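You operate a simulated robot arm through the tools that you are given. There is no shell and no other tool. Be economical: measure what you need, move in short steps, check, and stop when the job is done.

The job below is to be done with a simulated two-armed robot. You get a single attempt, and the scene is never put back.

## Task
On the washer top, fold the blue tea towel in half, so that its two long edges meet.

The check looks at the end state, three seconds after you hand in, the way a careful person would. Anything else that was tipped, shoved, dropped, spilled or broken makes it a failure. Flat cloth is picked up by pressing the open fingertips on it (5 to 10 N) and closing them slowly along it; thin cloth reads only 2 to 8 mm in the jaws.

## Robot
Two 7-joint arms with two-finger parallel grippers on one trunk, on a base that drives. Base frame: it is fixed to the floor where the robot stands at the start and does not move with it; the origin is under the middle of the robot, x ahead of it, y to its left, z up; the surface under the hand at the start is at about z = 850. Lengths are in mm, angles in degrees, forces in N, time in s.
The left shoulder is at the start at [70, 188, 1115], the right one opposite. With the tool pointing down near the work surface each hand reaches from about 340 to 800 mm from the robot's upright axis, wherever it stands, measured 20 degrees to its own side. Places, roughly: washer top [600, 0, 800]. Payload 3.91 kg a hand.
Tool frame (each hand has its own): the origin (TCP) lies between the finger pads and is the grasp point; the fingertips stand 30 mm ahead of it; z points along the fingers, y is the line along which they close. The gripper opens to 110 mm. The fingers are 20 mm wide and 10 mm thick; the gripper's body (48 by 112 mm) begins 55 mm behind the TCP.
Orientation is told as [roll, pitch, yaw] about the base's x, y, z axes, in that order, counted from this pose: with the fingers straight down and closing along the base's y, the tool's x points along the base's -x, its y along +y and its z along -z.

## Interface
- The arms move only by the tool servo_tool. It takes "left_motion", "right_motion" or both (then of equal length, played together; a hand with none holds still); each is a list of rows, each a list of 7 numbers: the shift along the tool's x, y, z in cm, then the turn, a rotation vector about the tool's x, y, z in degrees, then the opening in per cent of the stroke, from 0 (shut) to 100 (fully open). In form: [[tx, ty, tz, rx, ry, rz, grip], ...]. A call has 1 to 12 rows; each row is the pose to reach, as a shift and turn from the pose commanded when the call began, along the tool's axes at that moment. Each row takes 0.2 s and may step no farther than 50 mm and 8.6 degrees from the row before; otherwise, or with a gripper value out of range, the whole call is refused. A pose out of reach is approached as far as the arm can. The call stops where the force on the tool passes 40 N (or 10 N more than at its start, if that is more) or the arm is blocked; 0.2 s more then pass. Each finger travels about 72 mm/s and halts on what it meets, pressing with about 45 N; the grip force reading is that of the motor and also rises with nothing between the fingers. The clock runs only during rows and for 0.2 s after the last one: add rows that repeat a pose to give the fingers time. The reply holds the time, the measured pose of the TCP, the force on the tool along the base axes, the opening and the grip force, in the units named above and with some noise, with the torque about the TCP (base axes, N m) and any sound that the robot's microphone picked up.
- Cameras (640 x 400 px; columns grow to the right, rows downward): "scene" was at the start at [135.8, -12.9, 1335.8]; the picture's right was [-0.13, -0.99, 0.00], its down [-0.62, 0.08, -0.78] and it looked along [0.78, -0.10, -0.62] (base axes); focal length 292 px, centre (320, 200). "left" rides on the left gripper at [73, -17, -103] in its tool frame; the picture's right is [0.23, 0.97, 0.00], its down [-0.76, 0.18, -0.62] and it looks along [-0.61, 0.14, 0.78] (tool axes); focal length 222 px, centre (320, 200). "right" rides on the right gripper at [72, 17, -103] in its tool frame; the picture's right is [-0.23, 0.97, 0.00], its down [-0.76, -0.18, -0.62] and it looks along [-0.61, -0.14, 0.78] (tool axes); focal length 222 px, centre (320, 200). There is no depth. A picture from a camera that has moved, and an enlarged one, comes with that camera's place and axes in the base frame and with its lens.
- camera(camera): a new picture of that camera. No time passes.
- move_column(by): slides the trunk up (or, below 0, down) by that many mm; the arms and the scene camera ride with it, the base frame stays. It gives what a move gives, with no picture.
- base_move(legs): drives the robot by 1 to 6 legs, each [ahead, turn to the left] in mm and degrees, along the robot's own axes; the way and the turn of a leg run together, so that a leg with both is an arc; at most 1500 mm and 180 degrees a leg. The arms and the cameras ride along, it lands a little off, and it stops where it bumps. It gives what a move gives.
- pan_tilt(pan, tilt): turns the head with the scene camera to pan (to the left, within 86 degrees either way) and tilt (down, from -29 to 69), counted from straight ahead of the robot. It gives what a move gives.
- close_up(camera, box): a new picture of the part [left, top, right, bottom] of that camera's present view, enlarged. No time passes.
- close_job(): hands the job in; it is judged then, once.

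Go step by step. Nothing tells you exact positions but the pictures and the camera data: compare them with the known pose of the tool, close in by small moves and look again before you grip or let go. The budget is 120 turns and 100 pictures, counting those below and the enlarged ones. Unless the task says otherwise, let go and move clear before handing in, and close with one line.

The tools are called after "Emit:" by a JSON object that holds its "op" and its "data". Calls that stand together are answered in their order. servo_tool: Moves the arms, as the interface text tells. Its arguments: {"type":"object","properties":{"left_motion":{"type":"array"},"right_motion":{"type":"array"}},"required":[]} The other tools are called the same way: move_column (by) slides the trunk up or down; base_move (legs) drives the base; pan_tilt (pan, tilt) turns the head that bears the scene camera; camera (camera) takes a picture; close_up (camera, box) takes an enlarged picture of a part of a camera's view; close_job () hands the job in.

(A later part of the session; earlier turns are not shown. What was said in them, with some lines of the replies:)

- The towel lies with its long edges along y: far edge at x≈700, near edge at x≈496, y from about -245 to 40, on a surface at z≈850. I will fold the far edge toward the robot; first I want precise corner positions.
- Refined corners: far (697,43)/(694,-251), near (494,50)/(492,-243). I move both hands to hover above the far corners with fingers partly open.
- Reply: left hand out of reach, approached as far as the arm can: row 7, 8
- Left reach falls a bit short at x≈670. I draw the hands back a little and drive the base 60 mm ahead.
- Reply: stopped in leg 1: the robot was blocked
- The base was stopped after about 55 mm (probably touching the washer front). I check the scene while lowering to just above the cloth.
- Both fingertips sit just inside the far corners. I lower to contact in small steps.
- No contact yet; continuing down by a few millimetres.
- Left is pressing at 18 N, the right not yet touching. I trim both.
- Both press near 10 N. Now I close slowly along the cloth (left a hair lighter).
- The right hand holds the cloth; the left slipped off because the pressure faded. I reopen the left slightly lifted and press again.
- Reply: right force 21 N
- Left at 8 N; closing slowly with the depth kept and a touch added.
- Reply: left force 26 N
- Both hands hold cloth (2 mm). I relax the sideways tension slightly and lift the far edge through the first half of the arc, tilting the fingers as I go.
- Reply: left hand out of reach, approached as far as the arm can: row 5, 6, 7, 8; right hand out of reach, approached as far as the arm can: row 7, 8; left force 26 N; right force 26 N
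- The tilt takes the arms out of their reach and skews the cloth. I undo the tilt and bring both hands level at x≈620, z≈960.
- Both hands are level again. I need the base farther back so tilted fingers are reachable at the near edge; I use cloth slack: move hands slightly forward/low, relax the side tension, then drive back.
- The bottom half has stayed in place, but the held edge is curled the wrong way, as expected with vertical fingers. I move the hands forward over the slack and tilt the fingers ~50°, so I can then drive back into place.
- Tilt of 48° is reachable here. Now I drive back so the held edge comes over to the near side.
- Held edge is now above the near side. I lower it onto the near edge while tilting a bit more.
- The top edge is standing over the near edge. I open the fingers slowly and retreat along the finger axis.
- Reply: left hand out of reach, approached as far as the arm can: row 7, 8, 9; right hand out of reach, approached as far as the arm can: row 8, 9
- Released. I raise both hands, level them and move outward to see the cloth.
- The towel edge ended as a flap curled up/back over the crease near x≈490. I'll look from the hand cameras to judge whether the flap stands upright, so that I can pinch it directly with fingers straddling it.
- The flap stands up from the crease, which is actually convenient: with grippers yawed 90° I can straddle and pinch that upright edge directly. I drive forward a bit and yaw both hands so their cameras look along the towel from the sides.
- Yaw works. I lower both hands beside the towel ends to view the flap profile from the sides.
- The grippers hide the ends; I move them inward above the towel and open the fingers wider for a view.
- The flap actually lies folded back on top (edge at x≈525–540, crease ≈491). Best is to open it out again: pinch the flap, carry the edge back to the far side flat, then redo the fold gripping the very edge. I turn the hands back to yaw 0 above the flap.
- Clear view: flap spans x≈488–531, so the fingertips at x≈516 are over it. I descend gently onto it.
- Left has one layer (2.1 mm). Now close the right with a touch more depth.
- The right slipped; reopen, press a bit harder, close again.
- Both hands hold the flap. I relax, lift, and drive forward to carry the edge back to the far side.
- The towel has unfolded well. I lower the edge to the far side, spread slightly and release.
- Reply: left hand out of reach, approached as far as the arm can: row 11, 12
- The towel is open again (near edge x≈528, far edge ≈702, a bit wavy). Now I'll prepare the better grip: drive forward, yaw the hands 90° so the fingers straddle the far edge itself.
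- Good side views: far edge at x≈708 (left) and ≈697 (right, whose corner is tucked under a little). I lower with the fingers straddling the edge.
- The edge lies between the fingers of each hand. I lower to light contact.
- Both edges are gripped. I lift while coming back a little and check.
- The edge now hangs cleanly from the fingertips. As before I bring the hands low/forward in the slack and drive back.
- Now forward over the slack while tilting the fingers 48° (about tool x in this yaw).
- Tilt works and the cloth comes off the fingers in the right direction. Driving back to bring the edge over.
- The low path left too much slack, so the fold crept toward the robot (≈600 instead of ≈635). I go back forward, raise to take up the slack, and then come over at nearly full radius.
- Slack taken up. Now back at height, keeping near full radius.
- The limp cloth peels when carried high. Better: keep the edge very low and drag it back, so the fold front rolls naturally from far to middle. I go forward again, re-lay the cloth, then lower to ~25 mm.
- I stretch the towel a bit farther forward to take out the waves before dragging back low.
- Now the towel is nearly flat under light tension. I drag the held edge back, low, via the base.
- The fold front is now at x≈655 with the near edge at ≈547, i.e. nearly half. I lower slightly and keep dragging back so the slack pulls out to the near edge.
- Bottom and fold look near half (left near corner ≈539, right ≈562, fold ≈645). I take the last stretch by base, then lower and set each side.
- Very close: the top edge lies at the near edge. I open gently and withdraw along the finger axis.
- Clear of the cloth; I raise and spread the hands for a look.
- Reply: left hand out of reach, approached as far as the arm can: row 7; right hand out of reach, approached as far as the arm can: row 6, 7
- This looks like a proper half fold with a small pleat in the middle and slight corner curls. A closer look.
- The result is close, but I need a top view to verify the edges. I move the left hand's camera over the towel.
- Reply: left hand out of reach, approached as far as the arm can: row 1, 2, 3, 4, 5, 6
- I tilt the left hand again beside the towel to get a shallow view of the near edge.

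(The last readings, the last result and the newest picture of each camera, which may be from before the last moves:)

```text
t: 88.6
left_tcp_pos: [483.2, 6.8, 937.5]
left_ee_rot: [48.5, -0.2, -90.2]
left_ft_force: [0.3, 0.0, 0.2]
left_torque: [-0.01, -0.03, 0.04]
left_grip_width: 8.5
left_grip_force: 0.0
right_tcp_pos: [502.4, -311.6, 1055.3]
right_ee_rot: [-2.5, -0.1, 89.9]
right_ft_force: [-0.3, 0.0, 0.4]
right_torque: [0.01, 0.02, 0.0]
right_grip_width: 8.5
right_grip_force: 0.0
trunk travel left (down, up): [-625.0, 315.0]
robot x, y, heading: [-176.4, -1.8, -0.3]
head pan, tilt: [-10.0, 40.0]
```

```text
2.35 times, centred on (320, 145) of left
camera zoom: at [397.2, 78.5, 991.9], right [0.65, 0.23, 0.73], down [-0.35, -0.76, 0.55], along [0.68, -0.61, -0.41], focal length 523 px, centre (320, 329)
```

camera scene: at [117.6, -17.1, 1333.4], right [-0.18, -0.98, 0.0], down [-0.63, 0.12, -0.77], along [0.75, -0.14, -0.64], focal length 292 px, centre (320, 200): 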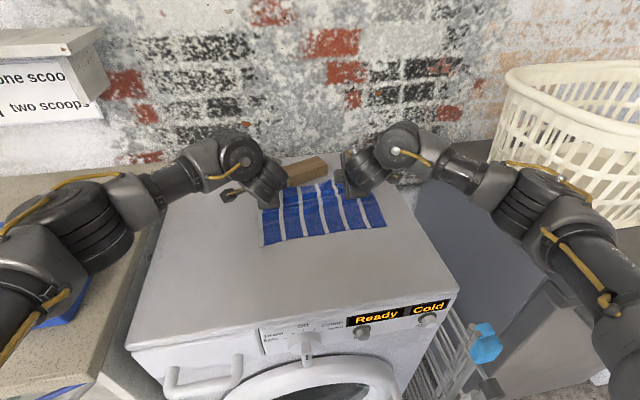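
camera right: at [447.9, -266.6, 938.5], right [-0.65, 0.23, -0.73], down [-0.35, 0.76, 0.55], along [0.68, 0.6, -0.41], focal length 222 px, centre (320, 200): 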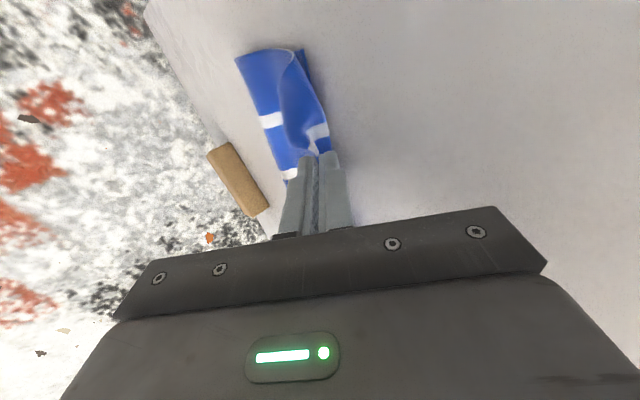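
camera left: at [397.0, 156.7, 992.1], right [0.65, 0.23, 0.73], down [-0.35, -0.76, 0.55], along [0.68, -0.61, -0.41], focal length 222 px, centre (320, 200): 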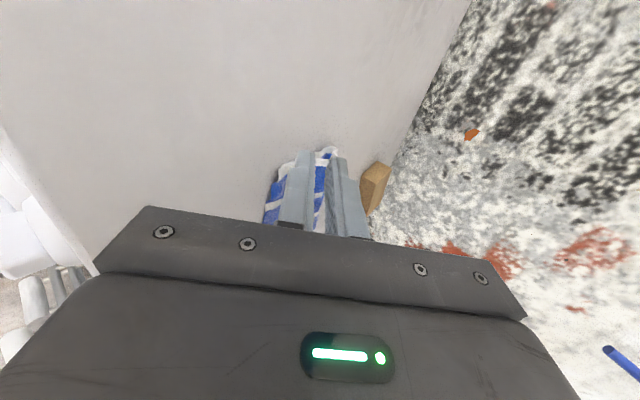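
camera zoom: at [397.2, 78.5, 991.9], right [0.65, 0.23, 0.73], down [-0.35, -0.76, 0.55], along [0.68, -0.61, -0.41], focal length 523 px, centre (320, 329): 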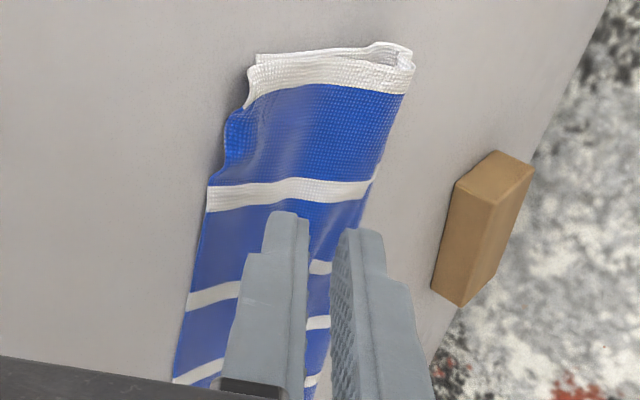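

Left end is good: both corners aligned within a few mm. Now the same view of the right end.

Emit:
{"op": "servo_tool", "data": {"right_motion": [[-2, 0.3, 2, 8, 0, 0, 8], [-4, 0.6, 4, 16, 0, 0, 8], [-6, 0.9, 6, 24, 0, 0, 8], [-8, 1.2, 8, 32, 0, 0, 8], [-10, 1.5, 10, 40, 0, 0, 8], [-12, 1.8, 11.5, 46, 0, 0, 8], [-12, 1.8, 11.5, 46, 0, 0, 8]]}}

Emit:
{"op": "close_up", "data": {"camera": "right", "box": [220, 30, 420, 230]}}

```text
t: 90.2
left_tcp_pos: [484.6, 5.3, 938.1]
left_ee_rot: [48.7, -0.1, -90.4]
left_ft_force: [0.2, 0.3, 0.2]
left_torque: [-0.03, 0.0, 0.02]
left_grip_width: 8.9
left_grip_force: 0.1
right_tcp_pos: [485.6, -192.3, 939.2]
right_ee_rot: [-46.5, 0.0, 89.8]
right_ft_force: [0.4, 0.1, 0.0]
right_torque: [-0.02, -0.01, 0.04]
right_grip_width: 8.8
right_grip_force: 0.0
trunk travel left (down, up): [-625.0, 315.0]
robot x, y, heading: [-174.3, 4.3, -0.2]
head pan, tilt: [-10.0, 40.0]
```

```text
2.00 times, centred on (320, 130) of right
camera zoom: at [399.3, -264.7, 997.8], right [-0.67, 0.23, -0.71], down [-0.33, 0.76, 0.56], along [0.67, 0.61, -0.43], focal length 444 px, centre (320, 340)
```

zoom: 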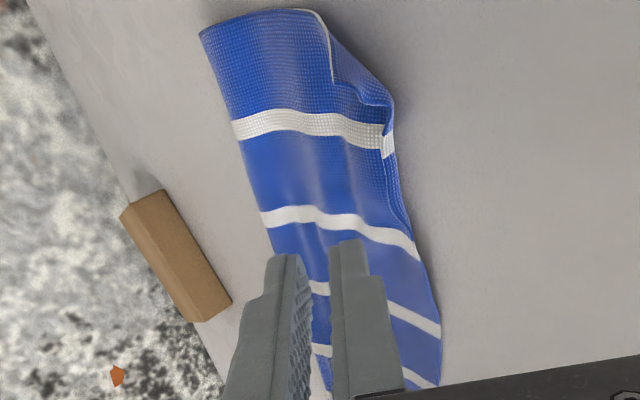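

The right end shows the bottom layer's near corner (≈23 mm triangle) folded up over the top; otherwise edges agree well. I'll flip that corner back out with a fingertip: first untilt/raise the right hand and drive forward.

Emit:
{"op": "servo_tool", "data": {"right_motion": [[0.4, -0.4, -0.7, -8, 0, 0, 0], [0.8, -0.8, -1.4, -16, 0, 0, 0], [1.2, -1.2, -2.1, -24, 0, 0, 0], [1.6, -1.6, -2.8, -32, 0, 0, 0], [2.0, -2.0, -3.5, -40, 0, 0, 0], [2.3, -2.3, -4.2, -46.5, 0, 0, 0]], "left_motion": [[1.5, 0.8, -0.7, 8, 0, 0, 8], [3, 1.6, -1.4, 16, 0, 0, 8], [5, 2.4, -2.1, 24, 0, 0, 8], [7, 3.2, -2.8, 32, 0, 0, 8], [9, 4.0, -3.5, 40, 0, 0, 8], [11, 4.4, -4.2, 48, 0, 0, 8]]}}

Emit:
{"op": "base_move", "data": {"legs": [[115, 0]]}}

```text
t: 91.6
left_tcp_pos: [484.5, 115.6, 999.6]
left_ee_rot: [0.7, -0.2, -90.4]
left_ft_force: [-0.5, 0.8, 1.1]
left_torque: [-0.05, 0.01, 0.0]
left_grip_width: 9.1
left_grip_force: 0.1
right_tcp_pos: [470.9, -213.0, 984.4]
right_ee_rot: [0.1, -0.1, 89.7]
right_ft_force: [0.3, 0.1, -0.7]
right_torque: [-0.02, -0.01, -0.07]
right_grip_width: 0.3
right_grip_force: 37.4
trunk travel left (down, up): [-625.0, 315.0]
robot x, y, heading: [-176.4, 3.7, -0.4]
head pan, tilt: [-10.0, 40.0]
```

```text
t: 92.8
left_tcp_pos: [594.9, 115.7, 1001.1]
left_ee_rot: [0.8, -0.3, -90.1]
left_ft_force: [0.2, 0.1, -0.3]
left_torque: [0.01, -0.03, 0.05]
left_grip_width: 8.6
left_grip_force: 0.0
right_tcp_pos: [582.7, -213.2, 987.1]
right_ee_rot: [-0.1, -0.2, 89.8]
right_ft_force: [1.0, -0.9, 0.4]
right_torque: [0.02, -0.05, -0.01]
right_grip_width: 0.1
right_grip_force: 37.7
trunk travel left (down, up): [-625.0, 315.0]
robot x, y, heading: [-58.4, 0.7, -0.0]
head pan, tilt: [-10.0, 40.0]
```

Emit:
{"op": "camera", "data": {"camera": "right"}}

```text
11 pictures are left
camera right: at [566.5, -286.9, 1090.6], right [-0.97, 0.23, 0.0], down [0.18, 0.76, 0.62], along [0.15, 0.61, -0.78], focal length 222 px, centre (320, 200)
```

right: 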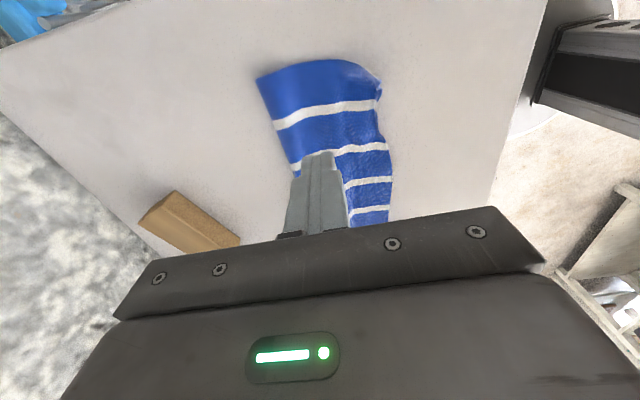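

Emit:
{"op": "close_up", "data": {"camera": "right", "box": [240, 45, 400, 145]}}

```text
4.00 times, centred on (320, 95) of right
camera zoom: at [566.5, -286.9, 1090.6], right [-0.97, 0.23, 0.0], down [0.18, 0.76, 0.62], along [0.15, 0.61, -0.78], focal length 888 px, centre (320, 620)
```

zoom: 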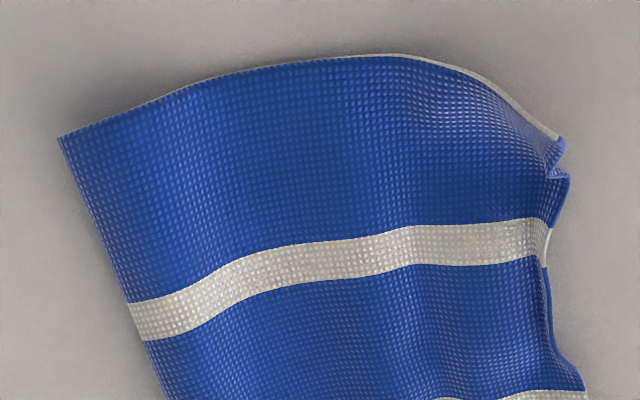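

The near-right corner of both layers seems pushed back (+x) about 25 mm and bunched. I'll press on it lightly with the closed fingertip and draw it toward the near side.

Emit:
{"op": "servo_tool", "data": {"right_motion": [[0.9, 0.5, 3, 0, 0, 0, 0], [1.8, 1.0, 6, 0, 0, 0, 0], [2.7, 1.5, 8.5, 0, 0, 0, 0], [2.7, 1.5, 9.6, 0, 0, 0, 0], [2.7, 1.5, 9.9, 0, 0, 0, 0], [2.7, 1.5, 9.9, 0, 0, 0, 0]]}}

```text
t: 94.2
left_tcp_pos: [598.6, 114.2, 999.5]
left_ee_rot: [0.5, -0.1, -90.2]
left_ft_force: [-0.3, -0.3, 0.2]
left_torque: [0.01, -0.01, 0.01]
left_grip_width: 8.9
left_grip_force: 0.0
right_tcp_pos: [570.0, -239.9, 885.3]
right_ee_rot: [0.1, -0.1, 89.8]
right_ft_force: [0.3, 0.4, -0.7]
right_torque: [0.01, 0.0, 0.01]
right_grip_width: 0.0
right_grip_force: 37.3
trunk travel left (down, up): [-625.0, 315.0]
robot x, y, heading: [-59.4, -1.2, 0.0]
head pan, tilt: [-10.0, 40.0]
```

Emit:
{"op": "servo_tool", "data": {"right_motion": [[0, 0, 0.15, 0, 0, 0, 0], [0, 0, 0.3, 0, 0, 0, 0], [0, 0, 0.35, 0, 0, 0, 0], [0, 0, 0.35, 0, 0, 0, 0]]}}

```text
t: 95.2
left_tcp_pos: [597.9, 115.5, 999.2]
left_ee_rot: [0.6, -0.2, -90.1]
left_ft_force: [0.1, 1.1, 0.1]
left_torque: [-0.01, 0.0, 0.01]
left_grip_width: 8.6
left_grip_force: 0.1
right_tcp_pos: [569.7, -241.9, 882.5]
right_ee_rot: [-0.1, -0.1, 89.8]
right_ft_force: [-0.3, -0.2, 1.4]
right_torque: [0.0, 0.02, 0.01]
right_grip_width: 0.0
right_grip_force: 37.8
trunk travel left (down, up): [-625.0, 315.0]
robot x, y, heading: [-59.3, 1.2, -0.2]
head pan, tilt: [-10.0, 40.0]
```

Emit:
{"op": "servo_tool", "data": {"right_motion": [[0, 0, 0.06, 0, 0, 0, 0], [0, 0, 0.08, 0, 0, 0, 0], [0.1, 0.4, 0.08, 0, 0, 0, 0], [0.2, 0.8, 0.08, 0, 0, 0, 0], [0.3, 1.2, 0.08, 0, 0, 0, 0], [0.4, 1.6, 0.08, 0, 0, 0, 0], [0.5, 2.0, 0.08, 0, 0, 0, 0], [0.5, 2.3, 0.08, 0, 0, 0, 0], [0.5, 2.3, -1, 0, 0, 0, 0], [0.5, 2.3, -4, 0, 0, 0, 0], [0.5, 2.3, -8, 0, 0, 0, 0], [-2, -1, -10, 0, 0, 0, 0]]}}

Emit:
{"op": "close_up", "data": {"camera": "scene", "box": [230, 145, 390, 245]}}

```text
t: 97.8
left_tcp_pos: [599.4, 118.6, 997.4]
left_ee_rot: [0.5, -0.4, -90.2]
left_ft_force: [0.1, 0.8, -0.7]
left_torque: [-0.01, 0.03, 0.0]
left_grip_width: 8.8
left_grip_force: 0.0
right_tcp_pos: [584.9, -215.8, 982.2]
right_ee_rot: [0.2, 0.2, 89.9]
right_ft_force: [0.0, 0.3, -0.4]
right_torque: [-0.02, 0.03, -0.03]
right_grip_width: 0.0
right_grip_force: 37.7
trunk travel left (down, up): [-625.0, 315.0]
robot x, y, heading: [-62.6, 3.4, -0.3]
head pan, tilt: [-10.0, 40.0]
```

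```text
4.00 times, centred on (310, 195) of scene
camera zoom: at [74.9, -12.2, 1333.1], right [-0.18, -0.98, 0.0], down [-0.63, 0.11, -0.77], along [0.75, -0.14, -0.64], focal length 1168 px, centre (360, 220)
```

zoom: 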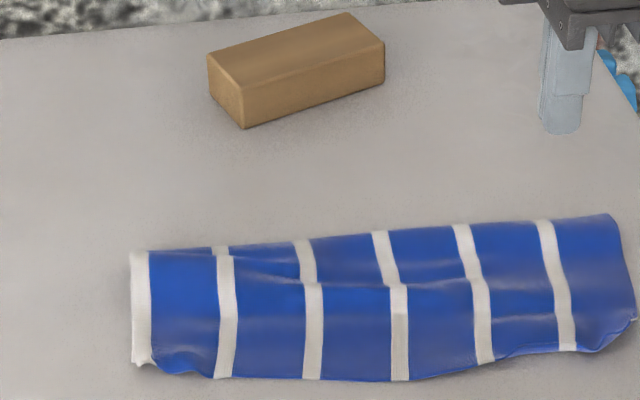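

Emit:
{"op": "close_up", "data": {"camera": "scene", "box": [315, 195, 395, 245]}}

Emit:
{"op": "close_up", "data": {"camera": "scene", "box": [255, 200, 335, 250]}}

```text
8.00 times, centred on (355, 220) of scene
camera zoom: at [74.9, -12.2, 1333.1], right [-0.18, -0.98, 0.0], down [-0.63, 0.11, -0.77], along [0.75, -0.14, -0.64], focal length 2335 px, centre (40, 40)
```

zoom: 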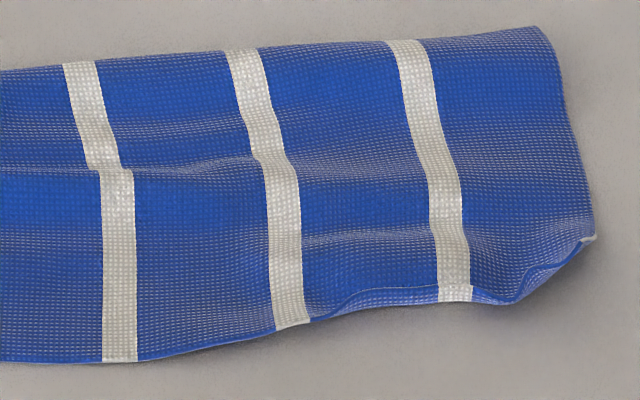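

```text
8.00 times, centred on (295, 225) of scene
camera zoom: at [74.9, -12.2, 1333.1], right [-0.18, -0.98, 0.0], down [-0.63, 0.11, -0.77], along [0.75, -0.14, -0.64], focal length 2335 px, centre (520, 0)
```

zoom: 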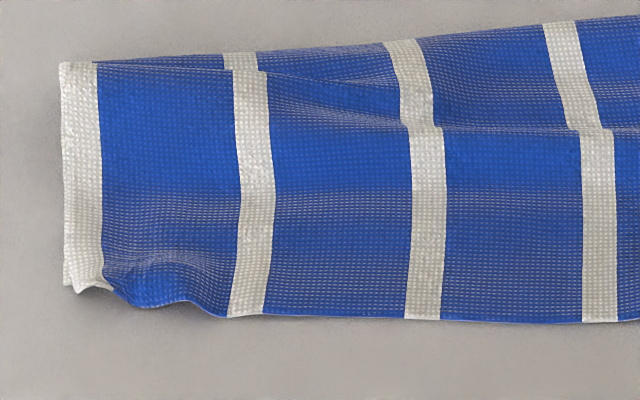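

Edges agree at both ends; in the middle the top overhangs the bottom by ~10–15 mm. I'll press lightly on just that overhang with both closed fingertips and nudge it back about 12 mm.

Emit:
{"op": "servo_tool", "data": {"left_motion": [[-3.6, -2, 0.5, 0, 0, 0, 0], [-7.2, -4, 1.5, 0, 0, 0, 0], [-10.8, -6, 4, 0, 0, 0, 0], [-14.3, -8, 6.5, 0, 0, 0, 0], [-14.3, -8, 9, 0, 0, 0, 0], [-14.3, -8, 11, 0, 0, 0, 0], [-14.3, -8, 11.4, 0, 0, 0, 0], [-14.3, -8, 11.4, 0, 0, 0, 0]], "right_motion": [[-2.5, 2, 0.5, 0, 0, 0, 0], [-5, 4, 1.5, 0, 0, 0, 0], [-7.6, 6, 3, 0, 0, 0, 0], [-10.1, 7.7, 5, 0, 0, 0, 0], [-10.1, 7.7, 7.5, 0, 0, 0, 0], [-10.1, 7.7, 9.5, 0, 0, 0, 0], [-10.1, 7.7, 9.9, 0, 0, 0, 0], [-10.1, 7.7, 9.9, 0, 0, 0, 0]]}}

Emit:
{"op": "close_up", "data": {"camera": "scene", "box": [240, 150, 400, 250]}}

```text
t: 99.6
left_tcp_pos: [523.8, -20.0, 885.5]
left_ee_rot: [0.6, -0.3, -89.2]
left_ft_force: [0.2, 0.4, 0.6]
left_torque: [-0.03, 0.04, 0.0]
left_grip_width: 0.2
left_grip_force: 37.5
right_tcp_pos: [508.6, -125.8, 885.9]
right_ee_rot: [-0.1, -0.3, 88.6]
right_ft_force: [-0.4, 0.0, -0.5]
right_torque: [0.02, 0.0, -0.03]
right_grip_width: 0.0
right_grip_force: 38.2
trunk travel left (down, up): [-625.0, 315.0]
robot x, y, heading: [-62.0, 4.0, -0.1]
head pan, tilt: [-10.0, 40.0]
```

```text
4.00 times, centred on (320, 200) of scene
camera zoom: at [73.0, -16.6, 1333.3], right [-0.18, -0.98, 0.0], down [-0.63, 0.11, -0.77], along [0.75, -0.14, -0.64], focal length 1168 px, centre (320, 200)
```

zoom: 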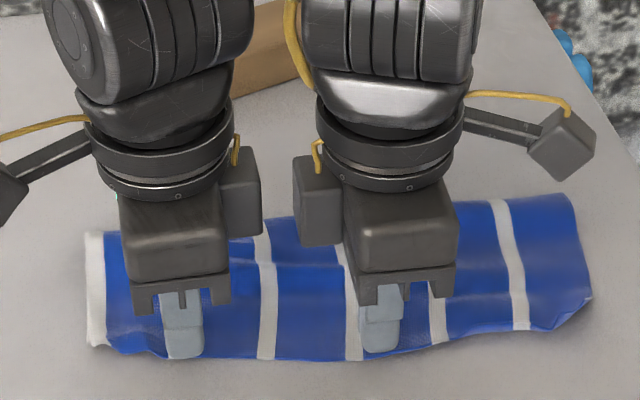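

Fingertips sit right at the overhanging edge. Lower to contact.

Emit:
{"op": "servo_tool", "data": {"left_motion": [[0, 0, 0.2, 0, 0, 0, 0], [0, 0, 0.4, 0, 0, 0, 0], [0, 0, 0.45, 0, 0, 0, 0], [0, 0, 0.45, 0, 0, 0, 0]], "right_motion": [[0, 0, 0.2, 0, 0, 0, 0], [0, 0, 0.4, 0, 0, 0, 0], [0, 0, 0.45, 0, 0, 0, 0], [0, 0, 0.45, 0, 0, 0, 0]]}}

```text
t: 100.6
left_tcp_pos: [522.0, -20.0, 880.7]
left_ee_rot: [0.6, -0.2, -89.3]
left_ft_force: [1.1, -0.8, 6.2]
left_torque: [-0.02, -0.03, 0.01]
left_grip_width: 0.0
left_grip_force: 38.0
right_tcp_pos: [507.2, -125.0, 880.4]
right_ee_rot: [-0.2, -0.4, 89.0]
right_ft_force: [0.4, 0.0, 3.5]
right_torque: [0.02, -0.01, 0.0]
right_grip_width: 0.1
right_grip_force: 37.5
trunk travel left (down, up): [-625.0, 315.0]
robot x, y, heading: [-60.5, -0.1, -0.1]
head pan, tilt: [-10.0, 40.0]
```

Light contact on both. Nudge +x by 12 mm, then lift straight up and back clear.

Emit:
{"op": "servo_tool", "data": {"left_motion": [[0, 0.2, 0, 0, 0, 0, 0], [0, 0.5, 0, 0, 0, 0, 0], [0, 0.8, 0, 0, 0, 0, 0], [0, 1.1, 0, 0, 0, 0, 0], [0, 1.3, 0, 0, 0, 0, 0], [0, 1.3, -0.8, 0, 0, 0, 0], [0, 1.3, -3, 0, 0, 0, 0], [0, 1.3, -6, 0, 0, 0, 0], [2.5, 1.3, -9, 0, 0, 0, 0], [6.5, 1.3, -11, 0, 0, 0, 0], [11, 1.3, -12, 0, 0, 0, 0], [15, 1.3, -12, 0, 0, 0, 0]], "right_motion": [[0, -0.2, 0.02, 0, 0, 0, 0], [0, -0.5, 0.02, 0, 0, 0, 0], [0, -0.8, 0.02, 0, 0, 0, 0], [0, -1.1, 0.02, 0, 0, 0, 0], [0, -1.2, 0.02, 0, 0, 0, 0], [0, -1.2, -0.8, 0, 0, 0, 0], [0, -1.2, -3, 0, 0, 0, 0], [0, -1.2, -6, 0, 0, 0, 0], [2.5, -1.2, -9, 0, 0, 0, 0], [6.5, -1.2, -11, 0, 0, 0, 0], [11, -1.2, -12, 0, 0, 0, 0], [15, -1.2, -12, 0, 0, 0, 0]]}}

Emit:
{"op": "close_up", "data": {"camera": "scene", "box": [240, 150, 400, 250]}}

```text
t: 103.2
left_tcp_pos: [528.5, 122.4, 1001.6]
left_ee_rot: [0.7, -0.3, -90.4]
left_ft_force: [0.5, -0.6, -0.1]
left_torque: [0.01, -0.01, 0.0]
left_grip_width: 0.1
left_grip_force: 37.5
right_tcp_pos: [514.3, -268.4, 998.8]
right_ee_rot: [0.1, -0.2, 89.9]
right_ft_force: [-0.5, 0.0, -0.1]
right_torque: [-0.04, 0.0, 0.03]
right_grip_width: 0.2
right_grip_force: 37.6
trunk travel left (down, up): [-625.0, 315.0]
robot x, y, heading: [-59.6, -1.9, -0.3]
head pan, tilt: [-10.0, 40.0]
```

```text
4.00 times, centred on (320, 200) of scene
camera zoom: at [72.3, -16.4, 1333.4], right [-0.18, -0.98, 0.0], down [-0.63, 0.11, -0.77], along [0.75, -0.14, -0.64], focal length 1168 px, centre (320, 200)
```

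zoom: 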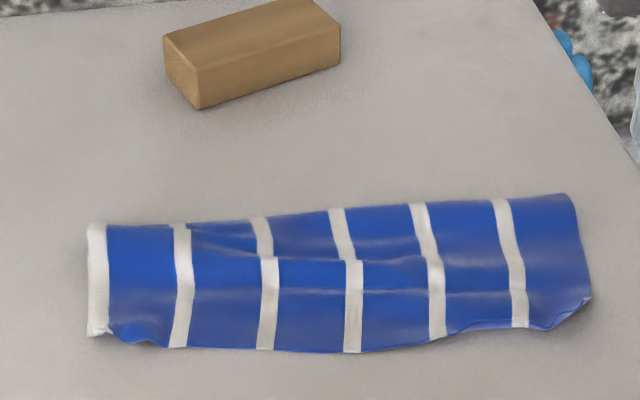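

Emit:
{"op": "close_up", "data": {"camera": "scene", "box": [310, 195, 390, 245]}}

```text
8.00 times, centred on (350, 220) of scene
camera zoom: at [72.3, -16.4, 1333.4], right [-0.18, -0.98, 0.0], down [-0.63, 0.11, -0.77], along [0.75, -0.14, -0.64], focal length 2335 px, centre (80, 40)
```

zoom: 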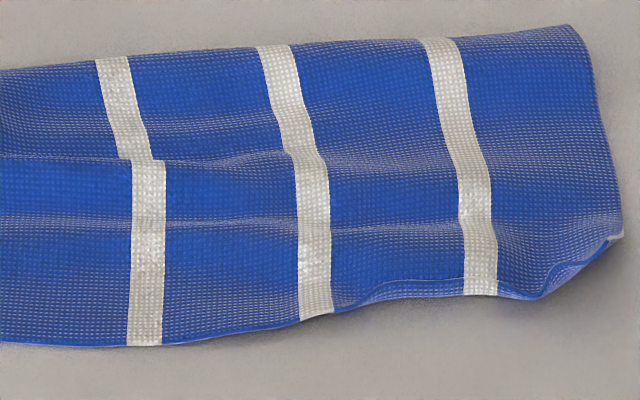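

The towel lies folded: its two long edges meet within about a centimetre along the near side. One small pleat is left in the middle and the right corner is slightly curled. The wooden block is where it was, both hands are clear, and I hand in.

Emit:
{"op": "close_job", "data": {}}

```text
The job is handed in.
```

The blue tea towel is folded in half on the washer top, its long edges meeting within roughly a centimetre by my picture estimates. A small pleat is left in the middle and the near-right corner is slightly curled. The wooden block did not visibly move; the base did stop short once, early on, probably against the washer front, with nothing visibly shifted.
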